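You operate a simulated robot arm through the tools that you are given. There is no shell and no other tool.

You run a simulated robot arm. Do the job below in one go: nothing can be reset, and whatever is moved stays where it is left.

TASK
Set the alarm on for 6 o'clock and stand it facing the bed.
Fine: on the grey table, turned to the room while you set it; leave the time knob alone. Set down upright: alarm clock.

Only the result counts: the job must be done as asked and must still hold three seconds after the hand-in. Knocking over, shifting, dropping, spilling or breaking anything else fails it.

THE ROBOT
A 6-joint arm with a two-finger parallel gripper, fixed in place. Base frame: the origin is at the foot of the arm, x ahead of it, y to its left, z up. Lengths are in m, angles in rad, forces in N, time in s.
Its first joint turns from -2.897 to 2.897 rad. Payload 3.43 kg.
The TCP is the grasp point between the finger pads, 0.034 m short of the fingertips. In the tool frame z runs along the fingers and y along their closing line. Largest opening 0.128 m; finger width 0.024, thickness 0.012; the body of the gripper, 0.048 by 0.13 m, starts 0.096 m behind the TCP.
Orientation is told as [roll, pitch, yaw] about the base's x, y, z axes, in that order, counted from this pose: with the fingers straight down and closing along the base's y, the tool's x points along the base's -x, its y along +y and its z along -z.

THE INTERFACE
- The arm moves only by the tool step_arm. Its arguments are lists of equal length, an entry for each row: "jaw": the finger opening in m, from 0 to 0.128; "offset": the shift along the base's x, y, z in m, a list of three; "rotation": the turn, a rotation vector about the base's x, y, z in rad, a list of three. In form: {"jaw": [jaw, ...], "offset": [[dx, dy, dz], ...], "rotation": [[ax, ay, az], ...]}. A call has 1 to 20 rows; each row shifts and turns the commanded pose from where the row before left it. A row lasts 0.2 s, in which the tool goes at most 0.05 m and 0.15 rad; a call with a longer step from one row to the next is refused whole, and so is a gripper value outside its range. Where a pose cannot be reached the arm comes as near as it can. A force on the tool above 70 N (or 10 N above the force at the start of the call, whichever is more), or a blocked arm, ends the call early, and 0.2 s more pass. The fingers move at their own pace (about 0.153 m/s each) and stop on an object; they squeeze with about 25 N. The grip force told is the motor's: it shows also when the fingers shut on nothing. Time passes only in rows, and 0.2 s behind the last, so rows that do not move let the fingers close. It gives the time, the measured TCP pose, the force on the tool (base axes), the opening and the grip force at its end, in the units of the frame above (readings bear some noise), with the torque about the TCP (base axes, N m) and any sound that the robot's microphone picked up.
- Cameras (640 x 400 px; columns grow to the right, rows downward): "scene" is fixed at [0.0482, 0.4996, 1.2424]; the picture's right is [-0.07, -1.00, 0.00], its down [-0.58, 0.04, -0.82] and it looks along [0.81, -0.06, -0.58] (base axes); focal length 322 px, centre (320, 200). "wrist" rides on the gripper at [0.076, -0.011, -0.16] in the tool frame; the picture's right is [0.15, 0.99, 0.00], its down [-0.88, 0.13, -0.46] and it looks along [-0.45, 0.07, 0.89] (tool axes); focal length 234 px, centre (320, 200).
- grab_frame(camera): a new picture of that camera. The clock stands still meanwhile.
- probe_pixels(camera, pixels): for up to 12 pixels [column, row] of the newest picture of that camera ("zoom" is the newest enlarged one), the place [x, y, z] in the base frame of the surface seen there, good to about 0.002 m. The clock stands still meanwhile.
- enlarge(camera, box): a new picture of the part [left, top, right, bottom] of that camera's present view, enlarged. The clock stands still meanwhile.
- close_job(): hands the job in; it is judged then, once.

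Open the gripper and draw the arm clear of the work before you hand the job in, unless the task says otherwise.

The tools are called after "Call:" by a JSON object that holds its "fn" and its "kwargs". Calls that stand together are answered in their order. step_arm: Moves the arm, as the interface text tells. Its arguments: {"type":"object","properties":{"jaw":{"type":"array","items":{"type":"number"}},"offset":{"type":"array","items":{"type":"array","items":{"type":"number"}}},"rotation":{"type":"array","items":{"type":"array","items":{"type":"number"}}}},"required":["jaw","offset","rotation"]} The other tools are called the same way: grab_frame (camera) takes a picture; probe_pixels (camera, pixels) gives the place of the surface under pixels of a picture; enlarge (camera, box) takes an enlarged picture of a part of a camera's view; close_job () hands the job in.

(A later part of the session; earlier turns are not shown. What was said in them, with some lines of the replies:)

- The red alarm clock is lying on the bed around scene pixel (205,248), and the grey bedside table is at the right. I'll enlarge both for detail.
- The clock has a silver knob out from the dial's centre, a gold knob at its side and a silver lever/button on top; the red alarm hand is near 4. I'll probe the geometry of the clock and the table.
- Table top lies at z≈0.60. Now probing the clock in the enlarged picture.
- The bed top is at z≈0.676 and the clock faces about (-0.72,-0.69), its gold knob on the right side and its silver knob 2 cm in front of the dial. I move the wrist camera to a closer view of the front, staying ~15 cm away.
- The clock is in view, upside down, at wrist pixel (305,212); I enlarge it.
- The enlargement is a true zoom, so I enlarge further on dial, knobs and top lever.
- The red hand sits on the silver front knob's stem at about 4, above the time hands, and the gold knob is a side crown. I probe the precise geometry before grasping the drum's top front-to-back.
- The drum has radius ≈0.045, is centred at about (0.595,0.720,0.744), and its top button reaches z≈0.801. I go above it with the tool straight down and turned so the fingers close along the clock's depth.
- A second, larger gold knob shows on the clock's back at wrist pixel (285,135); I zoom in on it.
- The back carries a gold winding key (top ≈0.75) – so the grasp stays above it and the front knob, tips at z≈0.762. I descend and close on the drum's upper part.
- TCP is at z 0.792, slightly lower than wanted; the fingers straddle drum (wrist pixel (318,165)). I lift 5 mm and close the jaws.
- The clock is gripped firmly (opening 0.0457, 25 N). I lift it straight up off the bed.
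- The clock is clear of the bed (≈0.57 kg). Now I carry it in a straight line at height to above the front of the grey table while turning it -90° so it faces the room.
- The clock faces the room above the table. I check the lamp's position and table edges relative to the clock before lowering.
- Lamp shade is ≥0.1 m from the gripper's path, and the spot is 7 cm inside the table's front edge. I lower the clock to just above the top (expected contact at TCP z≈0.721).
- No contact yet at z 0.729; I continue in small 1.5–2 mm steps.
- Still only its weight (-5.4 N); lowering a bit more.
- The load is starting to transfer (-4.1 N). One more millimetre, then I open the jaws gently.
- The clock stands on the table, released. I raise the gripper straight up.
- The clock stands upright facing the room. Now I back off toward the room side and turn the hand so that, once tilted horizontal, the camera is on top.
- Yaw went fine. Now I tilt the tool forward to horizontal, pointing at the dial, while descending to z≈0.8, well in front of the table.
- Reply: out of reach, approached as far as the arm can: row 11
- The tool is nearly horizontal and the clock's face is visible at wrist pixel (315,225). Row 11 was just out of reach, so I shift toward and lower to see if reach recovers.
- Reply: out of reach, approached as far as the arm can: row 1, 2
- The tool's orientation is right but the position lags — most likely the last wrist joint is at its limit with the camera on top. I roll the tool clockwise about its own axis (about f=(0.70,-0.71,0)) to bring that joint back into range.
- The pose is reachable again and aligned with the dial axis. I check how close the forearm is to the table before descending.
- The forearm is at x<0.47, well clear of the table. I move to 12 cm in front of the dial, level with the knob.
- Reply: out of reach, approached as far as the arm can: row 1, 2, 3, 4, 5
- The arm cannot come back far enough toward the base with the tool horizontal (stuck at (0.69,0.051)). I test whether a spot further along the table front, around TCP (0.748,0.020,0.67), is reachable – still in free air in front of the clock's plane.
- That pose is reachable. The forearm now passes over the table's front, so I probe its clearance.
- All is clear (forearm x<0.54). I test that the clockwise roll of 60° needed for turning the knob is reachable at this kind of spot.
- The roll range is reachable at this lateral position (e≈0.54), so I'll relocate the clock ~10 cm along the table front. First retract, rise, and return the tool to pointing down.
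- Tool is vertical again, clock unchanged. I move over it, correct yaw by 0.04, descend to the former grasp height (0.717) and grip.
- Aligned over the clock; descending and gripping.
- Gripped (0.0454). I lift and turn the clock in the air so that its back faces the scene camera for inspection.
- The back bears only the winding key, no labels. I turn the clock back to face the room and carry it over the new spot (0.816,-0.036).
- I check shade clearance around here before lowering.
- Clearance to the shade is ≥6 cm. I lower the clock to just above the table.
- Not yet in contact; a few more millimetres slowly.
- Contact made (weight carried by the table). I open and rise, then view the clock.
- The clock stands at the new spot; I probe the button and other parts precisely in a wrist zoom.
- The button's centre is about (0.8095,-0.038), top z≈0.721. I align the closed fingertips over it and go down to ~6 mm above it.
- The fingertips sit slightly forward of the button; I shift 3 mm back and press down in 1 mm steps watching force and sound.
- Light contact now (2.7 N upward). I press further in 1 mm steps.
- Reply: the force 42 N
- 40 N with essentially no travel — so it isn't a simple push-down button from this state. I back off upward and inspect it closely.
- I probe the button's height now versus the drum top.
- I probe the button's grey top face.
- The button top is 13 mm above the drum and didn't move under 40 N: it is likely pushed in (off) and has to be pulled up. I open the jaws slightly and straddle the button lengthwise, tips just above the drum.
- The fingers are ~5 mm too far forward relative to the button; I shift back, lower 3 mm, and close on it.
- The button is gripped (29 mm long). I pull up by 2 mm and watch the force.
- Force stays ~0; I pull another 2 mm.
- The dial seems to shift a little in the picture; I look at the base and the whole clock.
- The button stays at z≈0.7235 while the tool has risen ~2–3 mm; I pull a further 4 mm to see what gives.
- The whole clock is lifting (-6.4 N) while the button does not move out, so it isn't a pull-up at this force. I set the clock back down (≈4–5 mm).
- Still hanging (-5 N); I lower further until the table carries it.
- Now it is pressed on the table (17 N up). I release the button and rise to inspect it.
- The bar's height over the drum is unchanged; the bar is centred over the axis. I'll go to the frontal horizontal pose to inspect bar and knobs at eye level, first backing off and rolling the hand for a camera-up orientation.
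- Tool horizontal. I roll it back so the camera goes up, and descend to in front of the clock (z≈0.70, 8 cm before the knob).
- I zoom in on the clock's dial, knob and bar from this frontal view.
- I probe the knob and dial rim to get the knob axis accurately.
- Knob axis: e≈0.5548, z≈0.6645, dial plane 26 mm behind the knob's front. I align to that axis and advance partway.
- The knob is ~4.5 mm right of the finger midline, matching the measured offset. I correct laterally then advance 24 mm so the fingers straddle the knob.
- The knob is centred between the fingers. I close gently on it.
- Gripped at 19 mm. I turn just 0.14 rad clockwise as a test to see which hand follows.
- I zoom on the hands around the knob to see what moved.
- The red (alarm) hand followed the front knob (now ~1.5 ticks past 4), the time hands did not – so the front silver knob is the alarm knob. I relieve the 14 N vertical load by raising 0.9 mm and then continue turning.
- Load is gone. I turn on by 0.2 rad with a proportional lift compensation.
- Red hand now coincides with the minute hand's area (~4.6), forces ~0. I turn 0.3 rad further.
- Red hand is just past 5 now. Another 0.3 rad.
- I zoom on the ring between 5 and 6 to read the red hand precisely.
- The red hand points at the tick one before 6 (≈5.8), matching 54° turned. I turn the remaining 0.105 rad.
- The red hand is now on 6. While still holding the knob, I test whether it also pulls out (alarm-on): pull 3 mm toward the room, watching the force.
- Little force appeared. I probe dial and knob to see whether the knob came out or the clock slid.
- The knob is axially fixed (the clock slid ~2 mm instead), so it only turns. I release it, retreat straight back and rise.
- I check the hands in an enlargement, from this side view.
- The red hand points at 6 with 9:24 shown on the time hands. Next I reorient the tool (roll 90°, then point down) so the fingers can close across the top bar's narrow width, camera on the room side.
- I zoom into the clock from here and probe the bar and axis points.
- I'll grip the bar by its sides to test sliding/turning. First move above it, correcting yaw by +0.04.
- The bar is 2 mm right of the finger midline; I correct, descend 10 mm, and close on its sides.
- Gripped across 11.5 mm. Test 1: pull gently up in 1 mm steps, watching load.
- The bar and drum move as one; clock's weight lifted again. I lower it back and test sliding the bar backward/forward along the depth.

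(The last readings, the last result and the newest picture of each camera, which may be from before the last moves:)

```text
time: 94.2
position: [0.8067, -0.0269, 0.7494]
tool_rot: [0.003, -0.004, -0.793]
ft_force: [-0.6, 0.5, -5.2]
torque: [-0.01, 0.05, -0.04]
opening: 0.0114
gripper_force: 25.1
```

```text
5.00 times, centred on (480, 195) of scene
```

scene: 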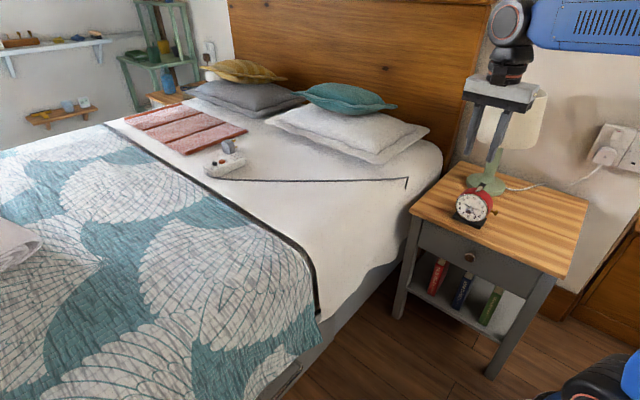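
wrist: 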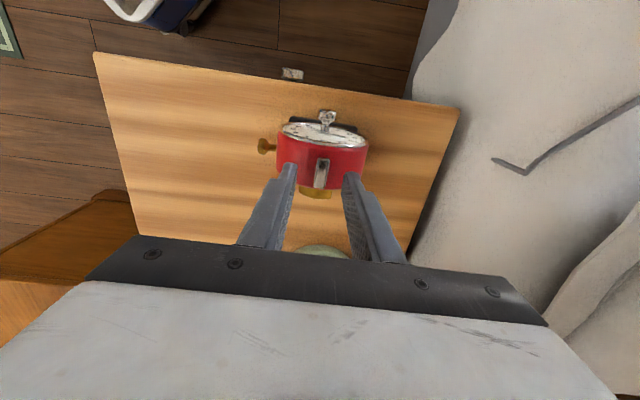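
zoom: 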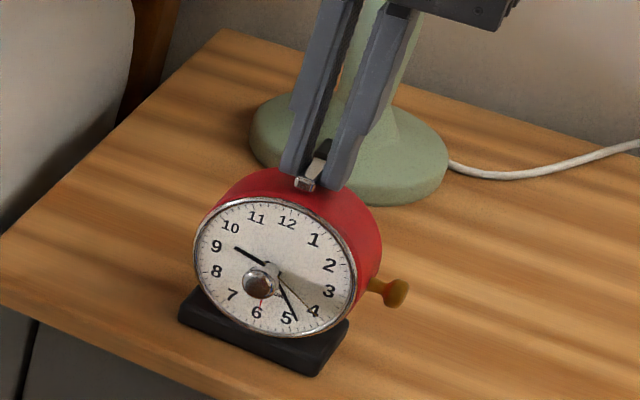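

Still carrying ~5 N after lowering; I check whether the base is really off the table.

Call:
{"fn": "enlarge", "kwargs": {"camera": "scene", "box": [470, 205, 505, 232]}}

Call:
{"fn": "probe_pixels", "kwargs": {"camera": "zoom", "pixels": [[80, 160], [260, 240], [400, 330], [330, 290], [500, 260], [150, 180]]}}

Call:
{"fn": "step_arm", "kwargs": {"jaw": [0.005, 0.005], "offset": [[0, 0, -0.001], [0, 0, 0]], "rotation": [[0, 0, 0], [0, 0, 0]]}}

Call:
{"fn": "enlarge", "kwargs": {"camera": "scene", "box": [470, 205, 505, 232]}}

```text
14.81 times, centred on (488, 218) of scene
```

zoom: 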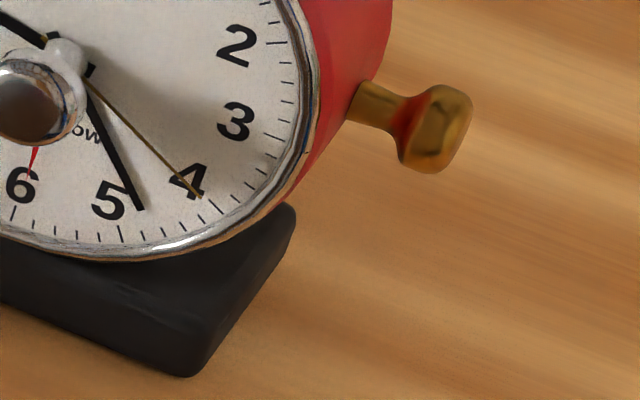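

```text
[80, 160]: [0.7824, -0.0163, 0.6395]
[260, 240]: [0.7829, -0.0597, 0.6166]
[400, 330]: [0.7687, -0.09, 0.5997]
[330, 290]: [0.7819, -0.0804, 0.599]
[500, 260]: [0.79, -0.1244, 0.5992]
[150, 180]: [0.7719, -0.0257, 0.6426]
```

```text
time: 94.8
position: [0.8069, -0.0262, 0.7477]
tool_rot: [0.003, -0.006, -0.792]
ft_force: [1.3, 0.8, 8.9]
torque: [0.03, -0.05, 0.0]
opening: 0.0113
gripper_force: 25.4
```

```text
14.81 times, centred on (488, 218) of scene
```

zoom: 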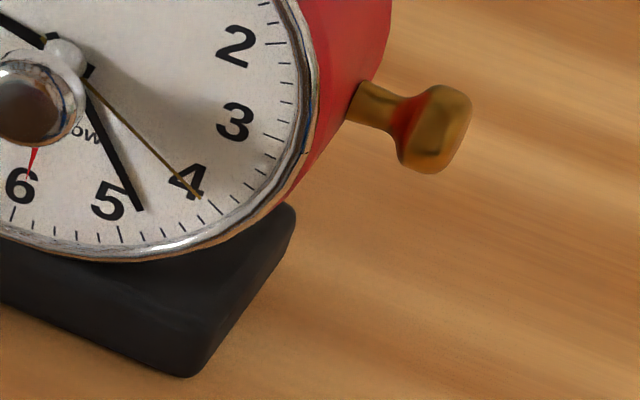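

The base was practically touching; bar and clock are vertically rigid. With a light downward load I test sliding the bar rearward 4 mm.

Call:
{"fn": "step_arm", "kwargs": {"jaw": [0.005, 0.005, 0.005, 0.005], "offset": [[0.0014, -0.0014, -0.0005], [0.0014, -0.0014, 0], [0.0, 0.0, 0], [0, 0, 0]], "rotation": [[0, 0, 0], [0, 0, 0], [0, 0, 0], [0, 0, 0]]}}

Call:
{"fn": "enlarge", "kwargs": {"camera": "wrist", "box": [270, 140, 370, 240]}}

Call:
{"fn": "enlarge", "kwargs": {"camera": "scene", "box": [440, 155, 520, 235]}}

```text
time: 95.8
position: [0.8093, -0.029, 0.7467]
tool_rot: [0.003, -0.005, -0.793]
ft_force: [0.3, 8.6, 17.1]
torque: [0.28, -0.01, 0.0]
opening: 0.0116
gripper_force: 24.8
```

```text
4.00 times, centred on (320, 190) of wrist
```

zoom: 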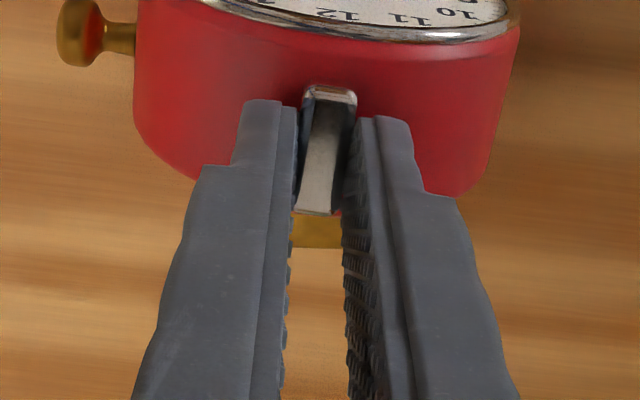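

```text
5.00 times, centred on (480, 195) of scene
```

zoom: 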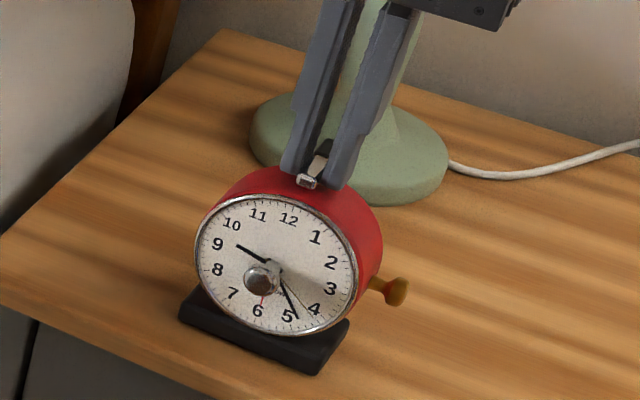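

Sliding is resisted and nothing moved relative to the drum. Test twisting the bar about the vertical by 0.12 rad.

Call:
{"fn": "step_arm", "kwargs": {"jaw": [0.005, 0.005], "offset": [[-0.0006, 0.0006, 0], [0.0, 0.0, 0]], "rotation": [[0, 0, 0.12], [0, 0, 0]]}}

Call:
{"fn": "enlarge", "kwargs": {"camera": "wrist", "box": [270, 140, 370, 240]}}

Call:
{"fn": "enlarge", "kwargs": {"camera": "scene", "box": [440, 155, 520, 235]}}

```text
time: 96.4
position: [0.8082, -0.0291, 0.7466]
tool_rot: [0.002, -0.004, -0.671]
ft_force: [-0.5, -4.3, 11.7]
torque: [-0.37, 0.05, -0.24]
opening: 0.0112
gripper_force: 24.2
```

```text
4.00 times, centred on (320, 190) of wrist
```

zoom: 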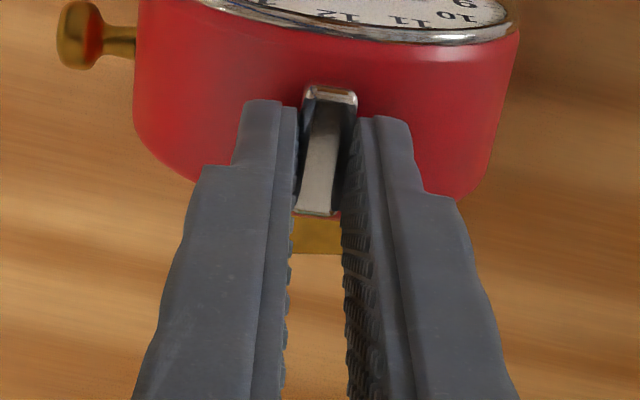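

```text
5.00 times, centred on (480, 195) of scene
```

zoom: 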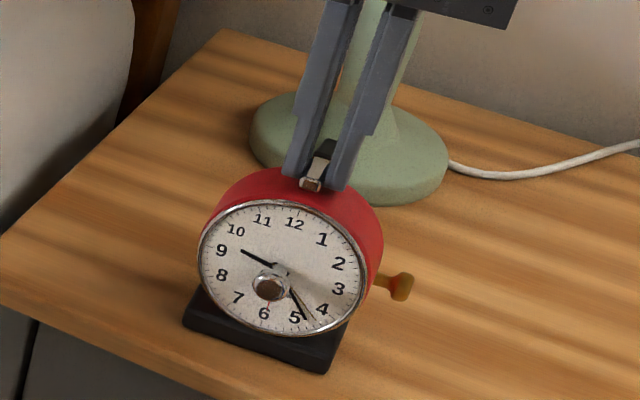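

The whole clock twists with the bar, so it doesn't turn. I untwist, then test a sideways (lateral) motion of 2 mm.

Call:
{"fn": "step_arm", "kwargs": {"jaw": [0.005, 0.005], "offset": [[0, 0, 0], [0.0, 0.0, 0]], "rotation": [[0, 0, -0.12], [0, 0, 0]]}}

Call:
{"fn": "step_arm", "kwargs": {"jaw": [0.005, 0.005, 0.005], "offset": [[0.0014, 0.0014, 0], [0.0007, 0.0007, 0], [0, 0, 0]], "rotation": [[0, 0, 0], [0, 0, 0], [0, 0, 0]]}}

Call:
{"fn": "enlarge", "kwargs": {"camera": "wrist", "box": [270, 140, 370, 240]}}

Call:
{"fn": "enlarge", "kwargs": {"camera": "scene", "box": [440, 155, 520, 235]}}

```text
time: 97.0
position: [0.8091, -0.0296, 0.7463]
tool_rot: [0.001, -0.003, -0.794]
ft_force: [0.8, 1.6, 8.3]
torque: [-0.04, -0.08, 0.23]
opening: 0.0114
gripper_force: 25.0
```

```text
time: 97.8
position: [0.8116, -0.027, 0.7467]
tool_rot: [0.001, -0.002, -0.794]
ft_force: [-2.6, -3.7, 6.6]
torque: [-0.22, 0.08, -0.07]
opening: 0.0115
gripper_force: 24.7
```

```text
4.00 times, centred on (320, 190) of wrist
```

zoom: 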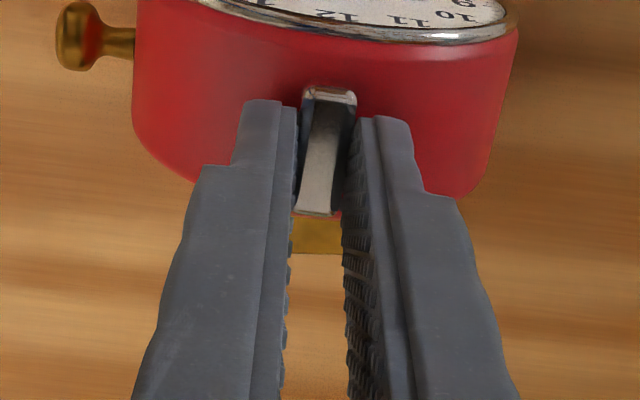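

```text
5.00 times, centred on (480, 195) of scene
```

zoom: 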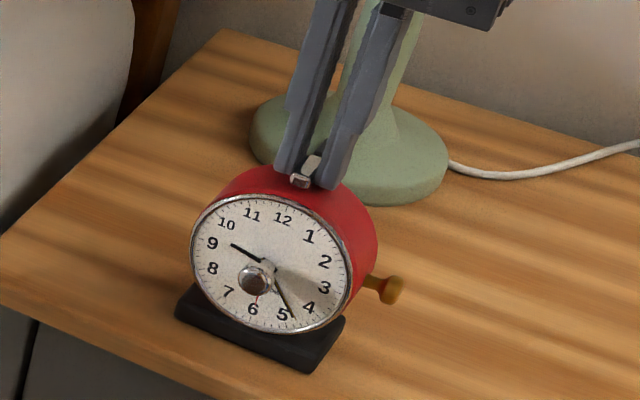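

Everything moves rigidly again. I release the bar, rise, and will try pressing only its ends (rocker) next.

Call:
{"fn": "step_arm", "kwargs": {"jaw": [0.005, 0.03, 0.04, 0.04, 0.04, 0.0, 0.0, 0.0], "offset": [[-0.0007, -0.0007, 0.0005], [0, 0, 0], [0, 0, 0], [0, 0, 0.03], [0, 0, 0.03], [0, 0, 0], [0, 0, 0], [0, 0, 0]], "rotation": [[0, 0, 0], [0, 0, 0], [0, 0, 0], [0, 0, 0], [0, 0, 0], [0, 0, 0], [0, 0, 0], [0, 0, 0]]}}

Call:
{"fn": "enlarge", "kwargs": {"camera": "wrist", "box": [270, 110, 370, 210]}}

Call:
{"fn": "probe_pixels", "kwargs": {"camera": "zoom", "pixels": [[320, 170], [320, 190], [320, 150], [320, 210], [320, 130], [320, 110], [320, 230], [250, 170], [390, 170]]}}

```text
time: 99.6
position: [0.8137, -0.0281, 0.807]
tool_rot: [0.002, -0.002, -0.792]
ft_force: [0.9, 0.0, -0.5]
torque: [0.0, -0.02, -0.02]
opening: 0.0
gripper_force: 25.2
```

```text
4.00 times, centred on (320, 160) of wrist
```

zoom: 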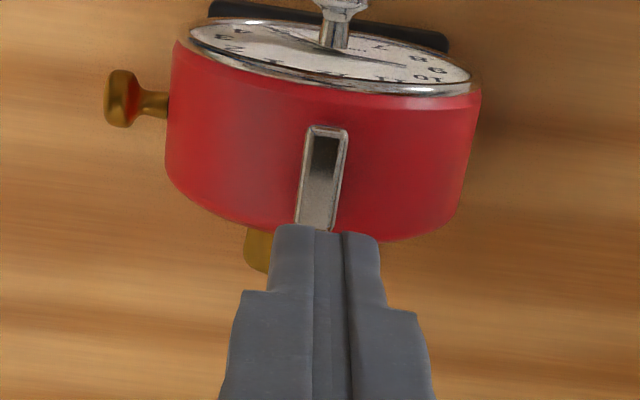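

```text
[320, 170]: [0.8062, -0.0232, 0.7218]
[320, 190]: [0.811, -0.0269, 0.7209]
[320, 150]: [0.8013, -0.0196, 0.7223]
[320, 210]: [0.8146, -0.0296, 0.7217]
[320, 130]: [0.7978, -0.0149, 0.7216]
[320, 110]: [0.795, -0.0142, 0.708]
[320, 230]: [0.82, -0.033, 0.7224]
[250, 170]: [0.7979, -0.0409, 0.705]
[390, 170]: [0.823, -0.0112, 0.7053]
```

Bar spans f≈0.571–0.600 at e≈0.557. I position the closed tips over just its front end and press gently.

Call:
{"fn": "step_arm", "kwargs": {"jaw": [0.0, 0.0, 0.0, 0.0, 0.0], "offset": [[-0.0191, 0.016, 0], [0, 0, -0.03], [0, 0, -0.015], [0, 0, -0.004], [0, 0, 0]], "rotation": [[0, 0, 0], [0, 0, 0], [0, 0, 0], [0, 0, 0], [0, 0, 0]]}}

Call:
{"fn": "step_arm", "kwargs": {"jaw": [0.0, 0.0, 0.0, 0.0], "offset": [[0, 0, -0.001], [0, 0, -0.001], [0, 0, -0.001], [0, 0, 0]], "rotation": [[0, 0, 0], [0, 0, 0], [0, 0, 0], [0, 0, 0]]}}

Call:
{"fn": "enlarge", "kwargs": {"camera": "wrist", "box": [270, 110, 370, 210]}}

Call:
{"fn": "enlarge", "kwargs": {"camera": "scene", "box": [440, 155, 520, 235]}}

```text
time: 100.8
position: [0.7908, -0.0138, 0.7585]
tool_rot: [0.001, -0.003, -0.791]
ft_force: [0.2, -0.2, 0.2]
torque: [0.03, 0.01, 0.03]
opening: 0.0
gripper_force: 25.1
```

```text
time: 101.8
position: [0.7911, -0.0107, 0.7557]
tool_rot: [0.001, -0.002, -0.793]
ft_force: [0.0, 0.5, 0.9]
torque: [0.0, 0.0, -0.01]
opening: 0.0001
gripper_force: 24.8
```

```text
4.00 times, centred on (320, 160) of wrist
```

zoom: 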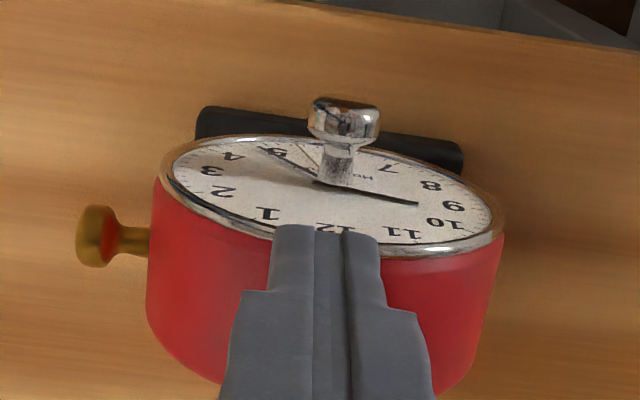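

```text
5.00 times, centred on (480, 195) of scene
```

zoom: 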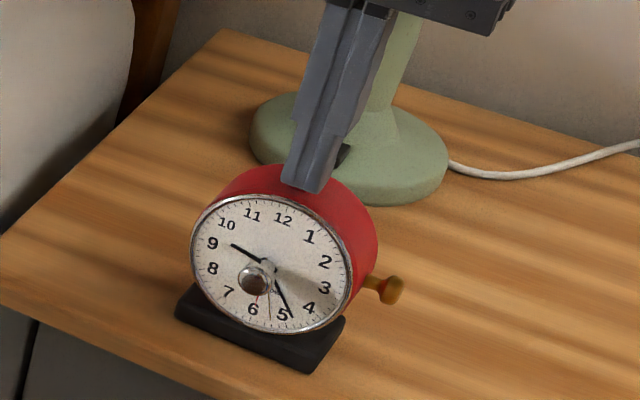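

Just touching (0.9 N). Press 1.2 mm further.

Call:
{"fn": "step_arm", "kwargs": {"jaw": [0.0, 0.0, 0.0], "offset": [[0, 0, -0.0007], [0, 0, -0.0007], [0, 0, 0]], "rotation": [[0, 0, 0], [0, 0, 0], [0, 0, 0]]}}

Call:
{"fn": "enlarge", "kwargs": {"camera": "scene", "box": [440, 155, 520, 235]}}

```text
time: 102.6
position: [0.7923, -0.0115, 0.7533]
tool_rot: [0.002, -0.003, -0.791]
ft_force: [-0.2, -0.6, 0.2]
torque: [-0.04, -0.02, 0.0]
opening: 0.0002
gripper_force: 24.7
heard: click
```

```text
5.00 times, centred on (480, 195) of scene
```

zoom: 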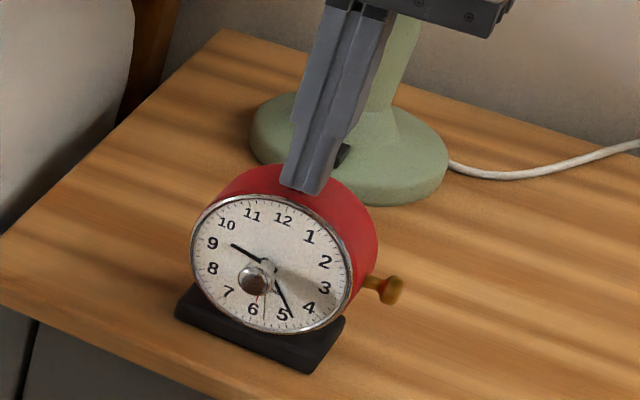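

A click was heard with very light force — the bar is a rocker. I rise and look at its new position.

Call:
{"fn": "step_arm", "kwargs": {"jaw": [0.0, 0.0, 0.0, 0.0], "offset": [[0, 0, 0.01], [0, 0, 0.03], [0.015, -0.015, 0.02], [0, 0, 0]], "rotation": [[0, 0, 0], [0, 0, 0], [0, 0, 0], [0, 0, 0]]}}

Call:
{"fn": "enlarge", "kwargs": {"camera": "wrist", "box": [270, 90, 370, 190]}}

Call:
{"fn": "enlarge", "kwargs": {"camera": "wrist", "box": [300, 120, 345, 165]}}

Call:
{"fn": "enlarge", "kwargs": {"camera": "scene", "box": [465, 170, 505, 210]}}

```text
time: 103.6
position: [0.8036, -0.0272, 0.8138]
tool_rot: [0.002, -0.004, -0.794]
ft_force: [0.1, -0.2, 0.6]
torque: [-0.01, 0.01, 0.02]
opening: 0.0
gripper_force: 25.0
```

```text
4.00 times, centred on (320, 140) of wrist
```

zoom: 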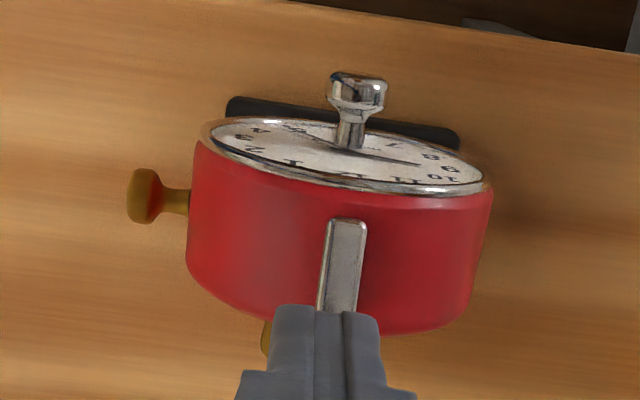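

```text
8.89 times, centred on (322, 142) of wrist
```

zoom: 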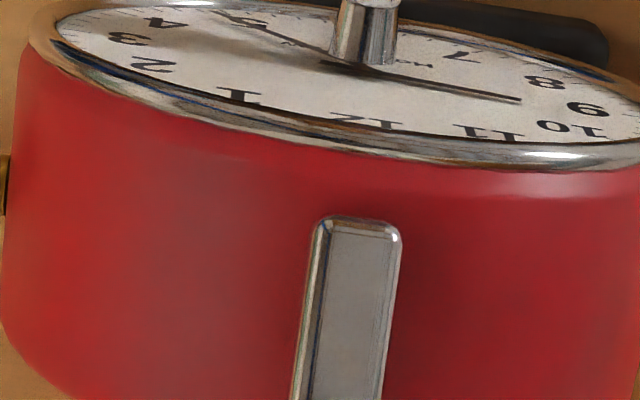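

```text
10.00 times, centred on (485, 190) of scene
```

zoom: 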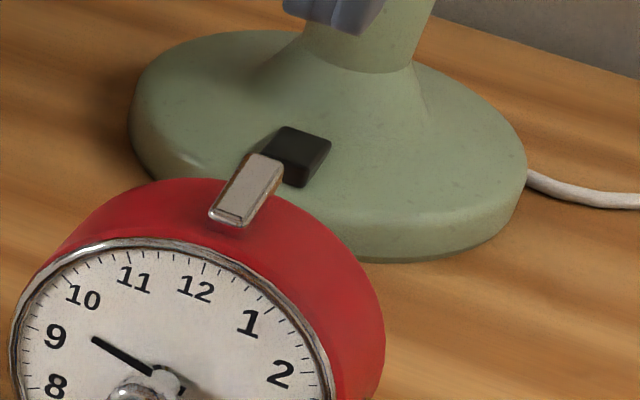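

The bar now sits lower at the front; I probe its heights front to back.

Call:
{"fn": "probe_pixels", "kwargs": {"camera": "scene", "pixels": [[489, 191]]}}

Call:
{"fn": "enlarge", "kwargs": {"camera": "scene", "box": [465, 170, 505, 210]}}

Call:
{"fn": "probe_pixels", "kwargs": {"camera": "zoom", "pixels": [[240, 195], [228, 212], [250, 180], [262, 162], [205, 200], [270, 220], [225, 222], [235, 205]]}}

Call:
{"fn": "enlarge", "kwargs": {"camera": "wrist", "box": [270, 90, 370, 190]}}

Call:
{"fn": "probe_pixels", "kwargs": {"camera": "zoom", "pixels": [[345, 228], [343, 245], [341, 260], [339, 280], [337, 300], [300, 240], [390, 240], [345, 210]]}}

```text
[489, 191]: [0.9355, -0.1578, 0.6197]
```

```text
10.00 times, centred on (485, 190) of scene
```

zoom: 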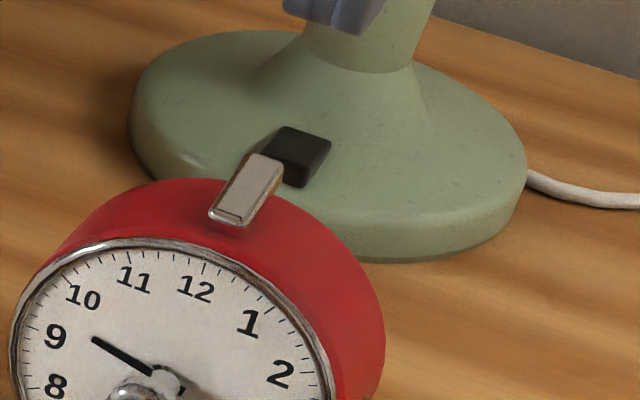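

```text
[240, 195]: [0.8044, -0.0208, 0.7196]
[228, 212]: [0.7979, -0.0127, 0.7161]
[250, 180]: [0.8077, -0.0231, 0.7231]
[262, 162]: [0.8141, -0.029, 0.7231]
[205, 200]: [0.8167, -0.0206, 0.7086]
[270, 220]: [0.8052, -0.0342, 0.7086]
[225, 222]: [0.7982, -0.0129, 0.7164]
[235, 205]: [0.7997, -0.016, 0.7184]
```

```text
4.00 times, centred on (320, 140) of wrist
```

zoom: 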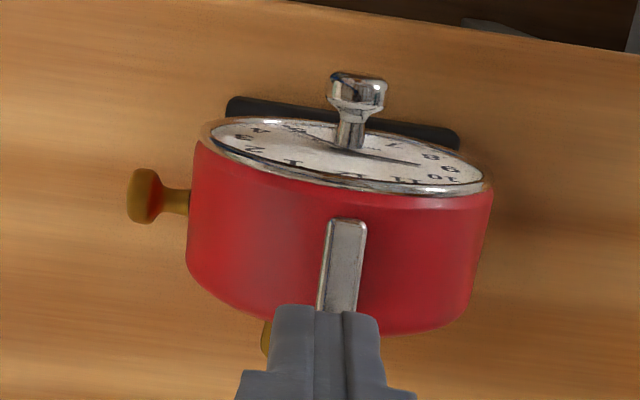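

```text
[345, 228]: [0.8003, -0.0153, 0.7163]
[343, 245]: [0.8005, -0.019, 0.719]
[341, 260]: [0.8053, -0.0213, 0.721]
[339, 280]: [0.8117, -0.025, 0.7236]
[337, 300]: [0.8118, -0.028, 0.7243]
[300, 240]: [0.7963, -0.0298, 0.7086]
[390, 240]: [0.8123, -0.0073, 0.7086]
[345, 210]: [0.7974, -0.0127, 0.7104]
```

The rocker is now tilted toward the dial (front 0.716, back 0.724) after the click — alarm switched. Now I rise and rotate the tool so the fingers close along the clock's depth for the final turn toward the bed.

Call:
{"fn": "step_arm", "kwargs": {"jaw": [0.0, 0.0, 0.0, 0.05, 0.09, 0.09, 0.09, 0.09, 0.09, 0.09, 0.09, 0.09, 0.09, 0.09], "offset": [[0, 0, 0.035], [0.001, 0, 0.035], [0.001, 0, 0], [0, 0, 0], [0, 0, 0], [0, 0, 0], [0, 0, 0], [0, 0, 0], [0, 0, 0], [0, 0, 0], [0, 0, 0], [0, 0, 0], [0, 0, 0], [0, 0, 0]], "rotation": [[0, 0, 0], [0, 0, 0], [0, 0, 0.1433], [0, 0, 0.1433], [0, 0, 0.1433], [0, 0, 0.1433], [0, 0, 0.1433], [0, 0, 0.1433], [0, 0, 0.1433], [0, 0, 0.1433], [0, 0, 0.1433], [0, 0, 0.1433], [0, 0, 0.1433], [0, 0, 0]]}}

Call:
{"fn": "grab_frame", "kwargs": {"camera": "wrist"}}

Call:
{"fn": "enlarge", "kwargs": {"camera": "wrist", "box": [270, 90, 370, 190]}}

Call:
{"fn": "enlarge", "kwargs": {"camera": "scene", "box": [445, 165, 525, 235]}}

```text
time: 106.6
position: [0.8093, -0.0272, 0.8847]
tool_rot: [0.0, -0.003, 0.786]
ft_force: [-0.2, -0.7, -0.1]
torque: [-0.01, 0.01, 0.0]
opening: 0.09
gripper_force: 0.0
```

```text
taken
```

wrist: 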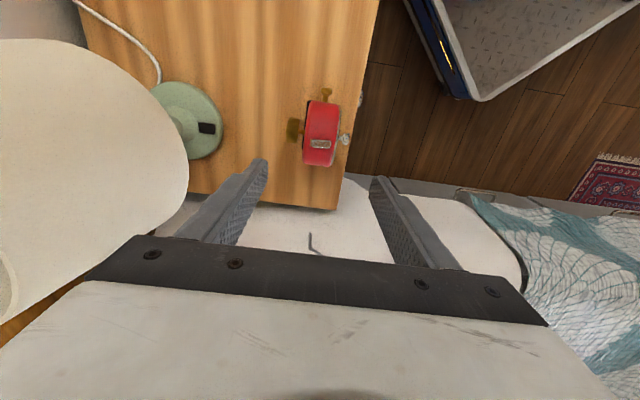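

```text
4.00 times, centred on (320, 140) of wrist
```

zoom: 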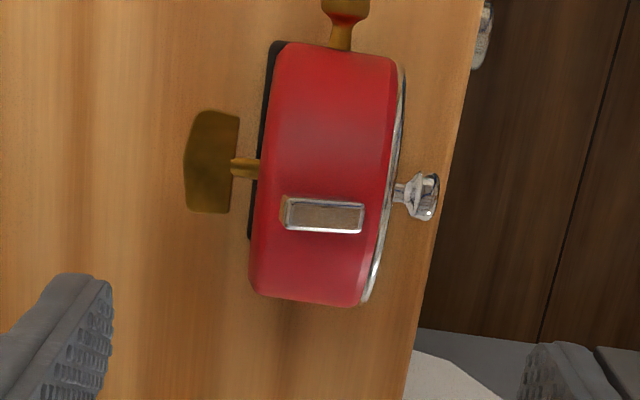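

```text
5.71 times, centred on (485, 200) of scene
```

zoom: 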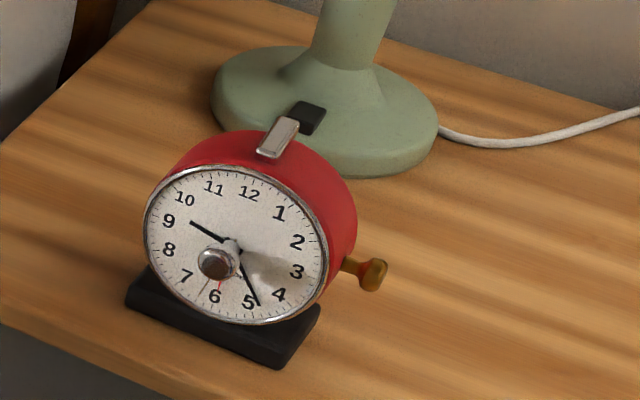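

The red hand is on 6 in this view. I probe the stems/drum edges for clock centre and heading before gripping.

Call:
{"fn": "probe_pixels", "kwargs": {"camera": "zoom", "pixels": [[400, 193], [245, 168], [320, 215], [290, 212], [355, 218], [425, 197], [340, 35], [280, 60], [385, 70], [260, 285], [355, 295], [320, 130]]}}

Call:
{"fn": "enlarge", "kwargs": {"camera": "scene", "box": [462, 190, 502, 225]}}

```text
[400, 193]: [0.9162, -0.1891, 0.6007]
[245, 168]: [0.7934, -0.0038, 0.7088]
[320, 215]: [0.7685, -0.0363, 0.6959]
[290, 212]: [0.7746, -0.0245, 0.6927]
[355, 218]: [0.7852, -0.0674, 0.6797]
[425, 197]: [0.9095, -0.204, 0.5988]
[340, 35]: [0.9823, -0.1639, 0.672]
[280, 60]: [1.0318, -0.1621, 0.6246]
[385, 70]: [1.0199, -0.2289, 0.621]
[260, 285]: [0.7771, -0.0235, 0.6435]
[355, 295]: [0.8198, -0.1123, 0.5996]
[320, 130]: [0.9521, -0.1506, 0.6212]
```

```text
11.43 times, centred on (482, 208) of scene
```

zoom: 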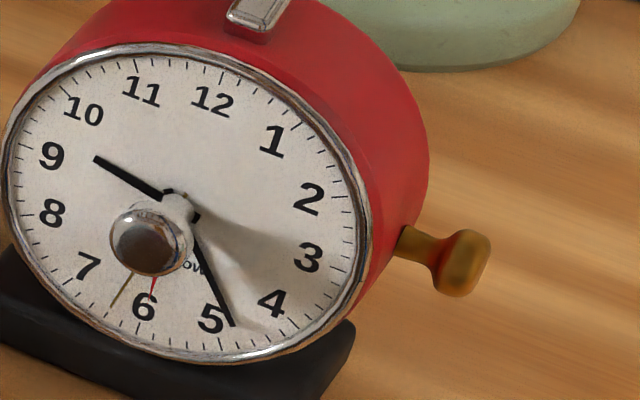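

That probe hit the scene zoom; I redo it on a fresh wrist zoom.

Call:
{"fn": "enlarge", "kwargs": {"camera": "wrist", "box": [270, 90, 370, 190]}}

Call:
{"fn": "probe_pixels", "kwargs": {"camera": "zoom", "pixels": [[400, 193], [245, 168], [320, 215], [292, 212], [355, 218], [425, 197], [340, 40], [285, 60], [385, 70], [260, 285], [355, 295], [320, 130]]}}

```text
4.00 times, centred on (320, 140) of wrist
```

zoom: 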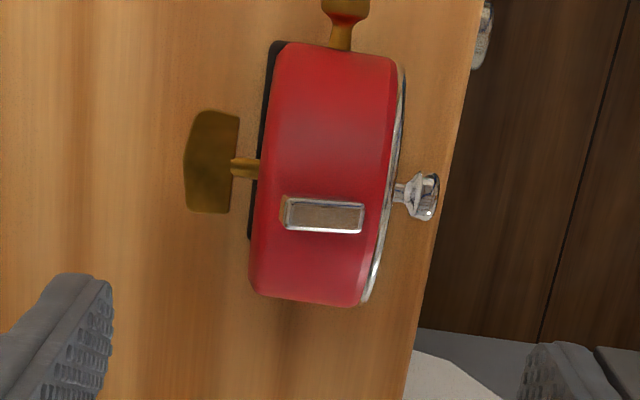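

```text
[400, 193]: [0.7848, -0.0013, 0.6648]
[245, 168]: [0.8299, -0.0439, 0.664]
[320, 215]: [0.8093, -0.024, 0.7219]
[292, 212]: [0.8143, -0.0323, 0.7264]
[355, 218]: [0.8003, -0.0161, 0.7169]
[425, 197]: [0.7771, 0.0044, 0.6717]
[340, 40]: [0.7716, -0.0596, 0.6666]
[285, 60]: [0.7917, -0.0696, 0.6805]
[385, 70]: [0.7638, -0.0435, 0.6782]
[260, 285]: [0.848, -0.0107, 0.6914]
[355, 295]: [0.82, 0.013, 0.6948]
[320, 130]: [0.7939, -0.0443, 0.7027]
```

The centre is at about (0.809,-0.026), heading aligned with the tool. I descend to the grasp height (TCP z≈0.715) and close on the drum, clear of the rocker.

Call:
{"fn": "step_arm", "kwargs": {"jaw": [0.09, 0.09, 0.09, 0.09, 0.09, 0.09], "offset": [[0, 0.001, -0.045], [0, 0, -0.045], [0, 0, -0.045], [0, 0, -0.025], [0, 0, -0.009], [0, 0, 0]], "rotation": [[0, 0, 0], [0, 0, 0], [0, 0, 0], [0, 0, 0], [0, 0, 0], [0, 0, 0]]}}

Call:
{"fn": "enlarge", "kwargs": {"camera": "wrist", "box": [260, 120, 380, 230]}}

Call:
{"fn": "enlarge", "kwargs": {"camera": "scene", "box": [445, 155, 525, 235]}}

```text
time: 108.0
position: [0.8079, -0.0227, 0.7155]
tool_rot: [0.002, -0.002, 0.782]
ft_force: [0.1, 0.1, -0.6]
torque: [0.01, 0.01, 0.02]
opening: 0.0902
gripper_force: 0.1
```

```text
3.64 times, centred on (320, 175) of wrist
```

zoom: 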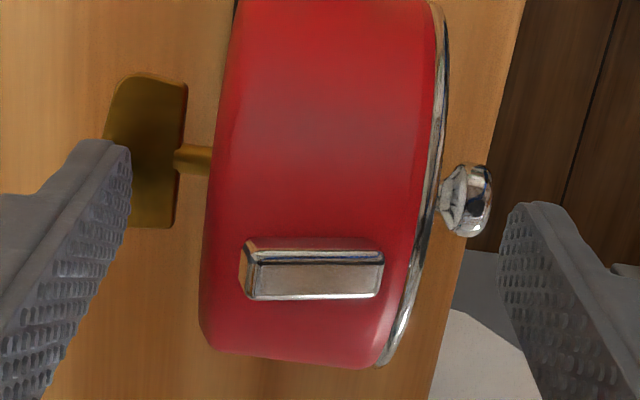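

```text
5.00 times, centred on (485, 195) of scene
```

zoom: 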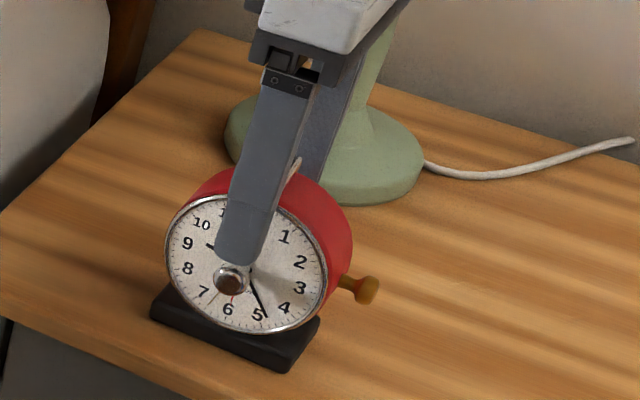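

The drum is centred between the fingers, tips above the knob. Closing.

Call:
{"fn": "step_arm", "kwargs": {"jaw": [0.07, 0.055, 0.045, 0.03, 0.03, 0.03], "offset": [[0.001, -0.001, 0], [0, 0, 0], [0, 0, 0], [0, 0, 0], [0, 0, 0], [0, 0, 0]], "rotation": [[0, 0, 0], [0, 0, 0], [0, 0, 0], [0, 0, 0], [0, 0, 0], [0, 0, 0]]}}

Call:
{"fn": "enlarge", "kwargs": {"camera": "wrist", "box": [260, 120, 380, 230]}}

```text
time: 109.4
position: [0.8093, -0.0243, 0.7163]
tool_rot: [0.003, -0.003, 0.784]
ft_force: [2.4, -0.9, -0.4]
torque: [-0.14, -0.4, 0.01]
opening: 0.0456
gripper_force: 25.3
```

```text
3.64 times, centred on (320, 175) of wrist
```

zoom: 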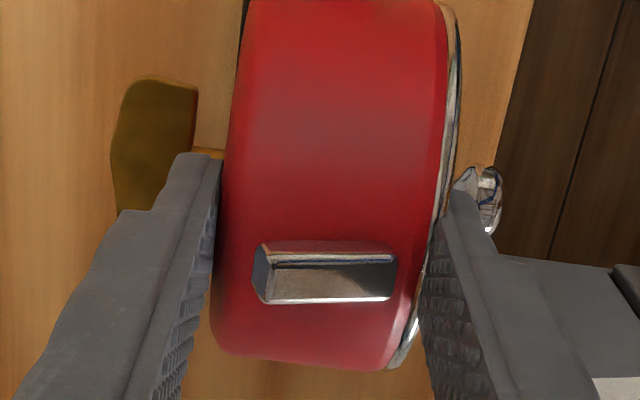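

Firm grip (0.0456), rocker untouched. I lift 8 cm, turn the clock -1.4 rad toward the bed, shifting slightly inward on the table.

Call:
{"fn": "step_arm", "kwargs": {"jaw": [0.03, 0.03, 0.03, 0.03, 0.03, 0.03, 0.03, 0.03, 0.03, 0.03, 0.03, 0.03, 0.03, 0.03], "offset": [[0, 0, 0.015], [0, 0, 0.035], [0, 0, 0.03], [0.0014, -0.002, 0], [0.0014, -0.002, 0], [0.0014, -0.002, 0], [0.0014, -0.002, 0], [0.0014, -0.002, 0], [0.0014, -0.002, 0], [0.0014, -0.002, 0], [0.0014, -0.002, 0], [0.0014, -0.002, 0], [0.0014, -0.002, 0], [0, 0, 0]], "rotation": [[0, 0, 0], [0, 0, 0], [0, 0, 0], [0, 0, -0.14], [0, 0, -0.14], [0, 0, -0.14], [0, 0, -0.14], [0, 0, -0.14], [0, 0, -0.14], [0, 0, -0.14], [0, 0, -0.14], [0, 0, -0.14], [0, 0, -0.14], [0, 0, 0]]}}

Call:
{"fn": "grab_frame", "kwargs": {"camera": "scene"}}

Call:
{"fn": "grab_frame", "kwargs": {"camera": "wrist"}}

```text
time: 112.4
position: [0.8232, -0.048, 0.7944]
tool_rot: [0.001, -0.004, -0.618]
ft_force: [0.3, 0.0, -5.2]
torque: [-0.01, -0.02, 0.02]
opening: 0.0456
gripper_force: 24.9
```

```text
taken
```

scene: 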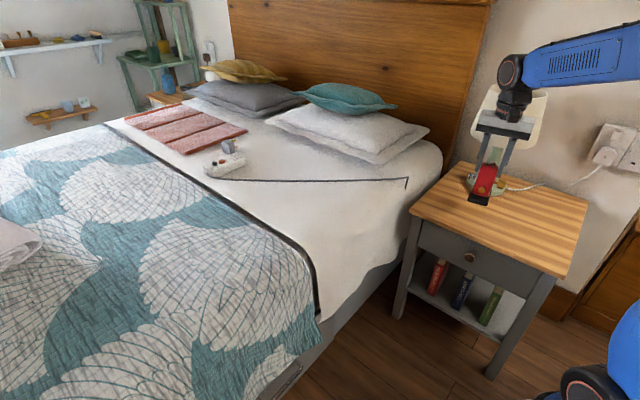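

```text
taken
```

wrist: 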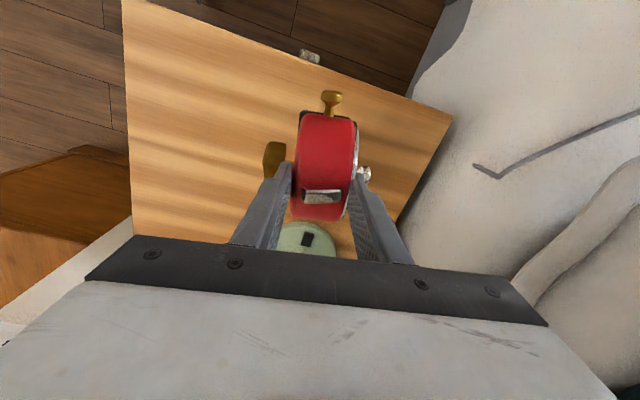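

The clock now faces the bed. I lower it to just above the table.

Call:
{"fn": "step_arm", "kwargs": {"jaw": [0.03, 0.03, 0.03, 0.03, 0.03], "offset": [[0, 0.002, -0.03], [0, 0.001, -0.03], [0, 0, -0.013], [0, 0, -0.002], [0, 0, 0]], "rotation": [[0, 0, 0], [0, 0, 0], [0, 0, 0], [0, 0, 0], [0, 0, 0]]}}

Call:
{"fn": "step_arm", "kwargs": {"jaw": [0.03, 0.03, 0.03], "offset": [[0, 0, -0.001], [0, 0, -0.001], [0, 0, 0]], "rotation": [[0, 0, 0], [0, 0, 0], [0, 0, 0]]}}

```text
time: 113.6
position: [0.8227, -0.0452, 0.7187]
tool_rot: [0.001, -0.003, -0.614]
ft_force: [0.9, -0.2, -5.8]
torque: [-0.02, 0.01, -0.01]
opening: 0.0456
gripper_force: 25.1
```

```text
time: 114.4
position: [0.8239, -0.0446, 0.7183]
tool_rot: [0.001, -0.003, -0.617]
ft_force: [0.1, -0.3, -6.3]
torque: [-0.01, -0.02, -0.01]
opening: 0.0459
gripper_force: 25.3
```

Still hanging; a little lower in 1 mm steps.

Call:
{"fn": "step_arm", "kwargs": {"jaw": [0.03, 0.03, 0.03], "offset": [[0, 0, -0.001], [0, 0, -0.0005], [0, 0, 0]], "rotation": [[0, 0, 0], [0, 0, 0], [0, 0, 0]]}}

```text
time: 115.2
position: [0.8227, -0.0442, 0.716]
tool_rot: [0.001, -0.004, -0.615]
ft_force: [-0.5, -0.4, -5.7]
torque: [-0.01, -0.02, 0.02]
opening: 0.046
gripper_force: 25.5
```

Call:
{"fn": "step_arm", "kwargs": {"jaw": [0.03, 0.03, 0.03], "offset": [[0, 0, -0.001], [0, 0, -0.0005], [0, 0, 0]], "rotation": [[0, 0, 0], [0, 0, 0], [0, 0, 0]]}}

```text
time: 116.0
position: [0.8228, -0.0433, 0.7152]
tool_rot: [0.001, -0.007, -0.616]
ft_force: [-4.6, 0.3, 7.2]
torque: [-0.28, 0.69, -0.05]
opening: 0.046
gripper_force: 25.1
```

The base has touched (one edge first, 7 N). I ease up 0.4 mm and open the jaws so the clock settles upright.

Call:
{"fn": "step_arm", "kwargs": {"jaw": [0.03, 0.05, 0.06, 0.09, 0.09], "offset": [[0, 0, 0.0005], [0, 0, 0], [0, 0, 0], [0, 0, 0], [0, 0, 0]], "rotation": [[0, 0, 0], [0, 0, 0], [0, 0, 0], [0, 0, 0], [0, 0, 0]]}}

Call:
{"fn": "enlarge", "kwargs": {"camera": "scene", "box": [445, 155, 535, 235]}}

Call:
{"fn": "enlarge", "kwargs": {"camera": "wrist", "box": [260, 80, 380, 230]}}

```text
time: 117.2
position: [0.8229, -0.044, 0.7154]
tool_rot: [0.001, -0.004, -0.614]
ft_force: [-0.4, 0.6, -0.2]
torque: [0.0, -0.03, 0.0]
opening: 0.0899
gripper_force: 0.1
```

```text
5.00 times, centred on (490, 195) of scene
```

zoom: 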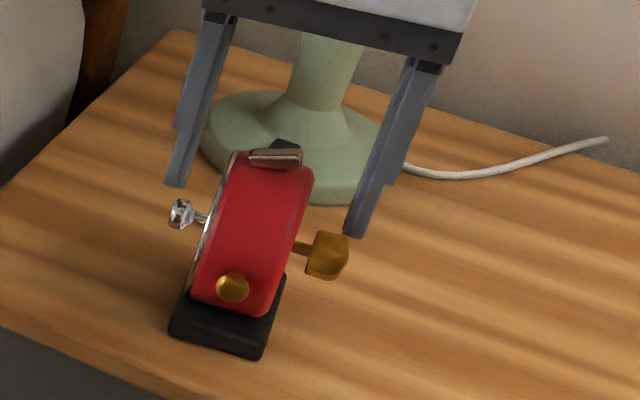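

```text
2.67 times, centred on (320, 155) of wrist
```

zoom: 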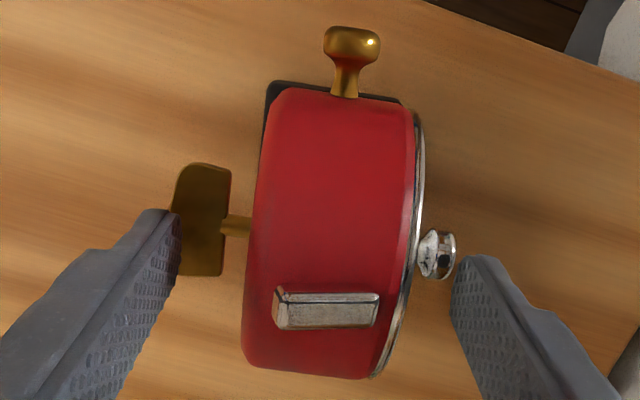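

The clock stands upright facing the bed. I rise straight up and move the arm clear, back toward the start area.

Call:
{"fn": "step_arm", "kwargs": {"jaw": [0.09, 0.09, 0.09, 0.09, 0.09, 0.09, 0.09, 0.09, 0.09, 0.09, 0.09], "offset": [[0, 0, 0.03], [0, 0, 0.045], [0, 0, 0.045], [0, 0, 0.045], [0, 0, 0.045], [-0.03, 0.03, 0.01], [-0.035, 0.03, 0], [-0.035, 0.03, 0], [-0.035, 0.03, 0], [-0.035, 0.03, 0], [-0.035, 0.03, 0]], "rotation": [[0, 0, 0], [0, 0, 0], [0, 0, 0], [0, 0, 0], [0, 0, 0], [0, 0, 0], [0, 0, 0], [0, 0, 0], [0, 0, 0], [0, 0, 0], [0, 0, 0]]}}

Call:
{"fn": "grab_frame", "kwargs": {"camera": "scene"}}

Call:
{"fn": "enlarge", "kwargs": {"camera": "scene", "box": [455, 165, 525, 235]}}

Call:
{"fn": "grab_frame", "kwargs": {"camera": "wrist"}}

```text
time: 119.6
position: [0.6134, 0.1372, 0.9353]
tool_rot: [0.002, -0.004, -0.618]
ft_force: [0.5, -0.1, 0.1]
torque: [-0.02, 0.02, 0.01]
opening: 0.0899
gripper_force: 0.0
```

```text
taken
```

scene: 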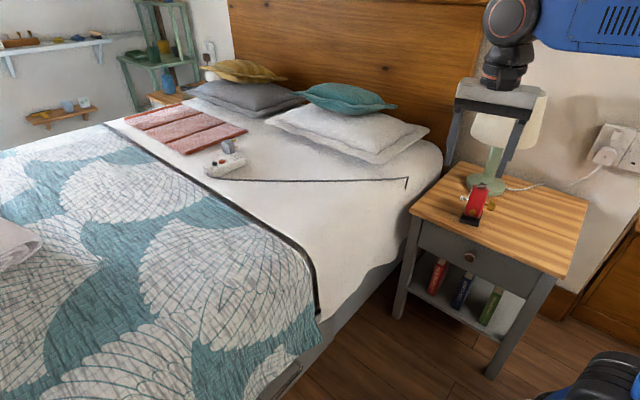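

```text
5.71 times, centred on (490, 200) of scene
```

zoom: 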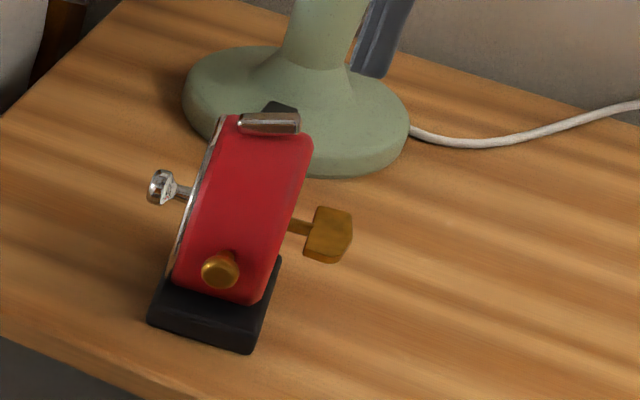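

```text
taken
```

wrist: 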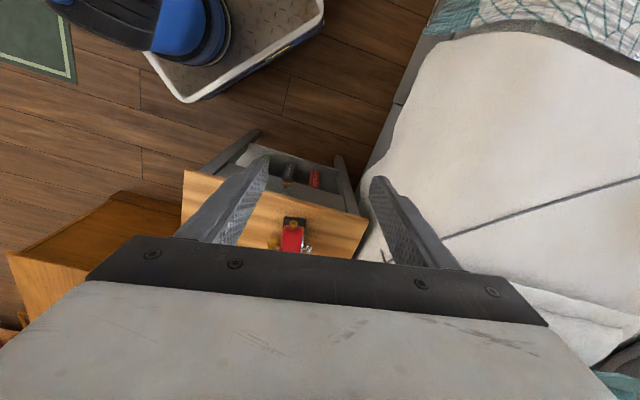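

The arm is clear. I verify heading and level by probing knob, key and base points.

Call:
{"fn": "enlarge", "kwargs": {"camera": "scene", "box": [455, 165, 525, 235]}}

Call:
{"fn": "probe_pixels", "kwargs": {"camera": "zoom", "pixels": [[183, 192], [298, 226], [160, 187], [328, 235], [250, 350], [150, 318], [278, 265], [247, 120], [292, 118], [270, 119], [220, 270], [235, 140]]}}

```text
5.71 times, centred on (490, 200) of scene
```

zoom: 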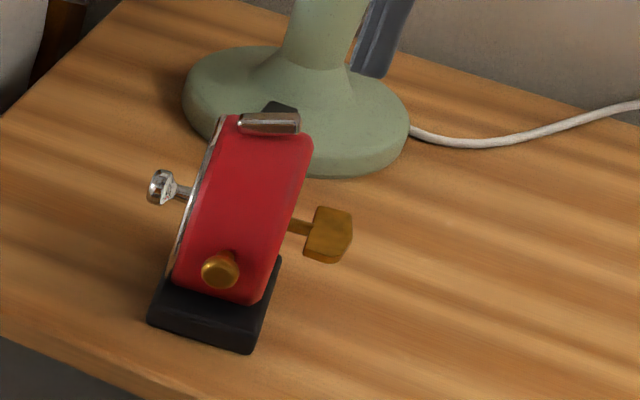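

```text
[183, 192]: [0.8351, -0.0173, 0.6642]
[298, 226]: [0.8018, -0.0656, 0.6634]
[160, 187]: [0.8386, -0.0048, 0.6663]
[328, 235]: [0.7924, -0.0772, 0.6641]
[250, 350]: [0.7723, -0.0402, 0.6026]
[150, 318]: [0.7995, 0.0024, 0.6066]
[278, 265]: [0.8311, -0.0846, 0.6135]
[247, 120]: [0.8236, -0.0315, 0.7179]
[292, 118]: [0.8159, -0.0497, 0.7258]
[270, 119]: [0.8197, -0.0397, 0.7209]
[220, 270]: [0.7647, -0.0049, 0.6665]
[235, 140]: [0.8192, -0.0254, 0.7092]
```

Heading is 55° (toward the bed), the clock is upright on the table with 3 cm margin to the edge. The red hand is on 6 and the rocker stays tilted in its clicked position (front 0.718, back 0.726). The gripper is open and clear, so I hand in.

Call:
{"fn": "close_job", "kwargs": {}}

```text
The job is handed in.
```

The clock now stands upright on the grey table, facing the bed, with its alarm hand on 6. I've handed the job in, but I'm not certain the alarm switch is in its "on" position.

- **Alarm time:** I turned the silver knob on the front of the dial until the red hand reached 6. The close-up views put it within about 2° of the mark. I did not look at the dial again after the final turn towards the bed.
- **Alarm switch:** The bar on top is a rocker. It clicked when I pressed its front end and has stayed tilted towards the dial since. Nothing on the clock is labelled, so I'm assuming that position is "on".
- **Facing the bed:** The dial points between straight across at the bed and towards its middle, as a compromise between the two.
- **Time knob:** I took this to be the gold knob on the side and left it alone. The time hands followed neither the alarm knob nor the rocker.
- **Other objects:** Nothing else on the table or bed was touched or moved.

While working out how the bar moved, I pressed it with about 40 N. I also lifted the clock a few millimetres by the bar twice and shifted it slightly on the table. It showed no damage in the pictures afterwards.
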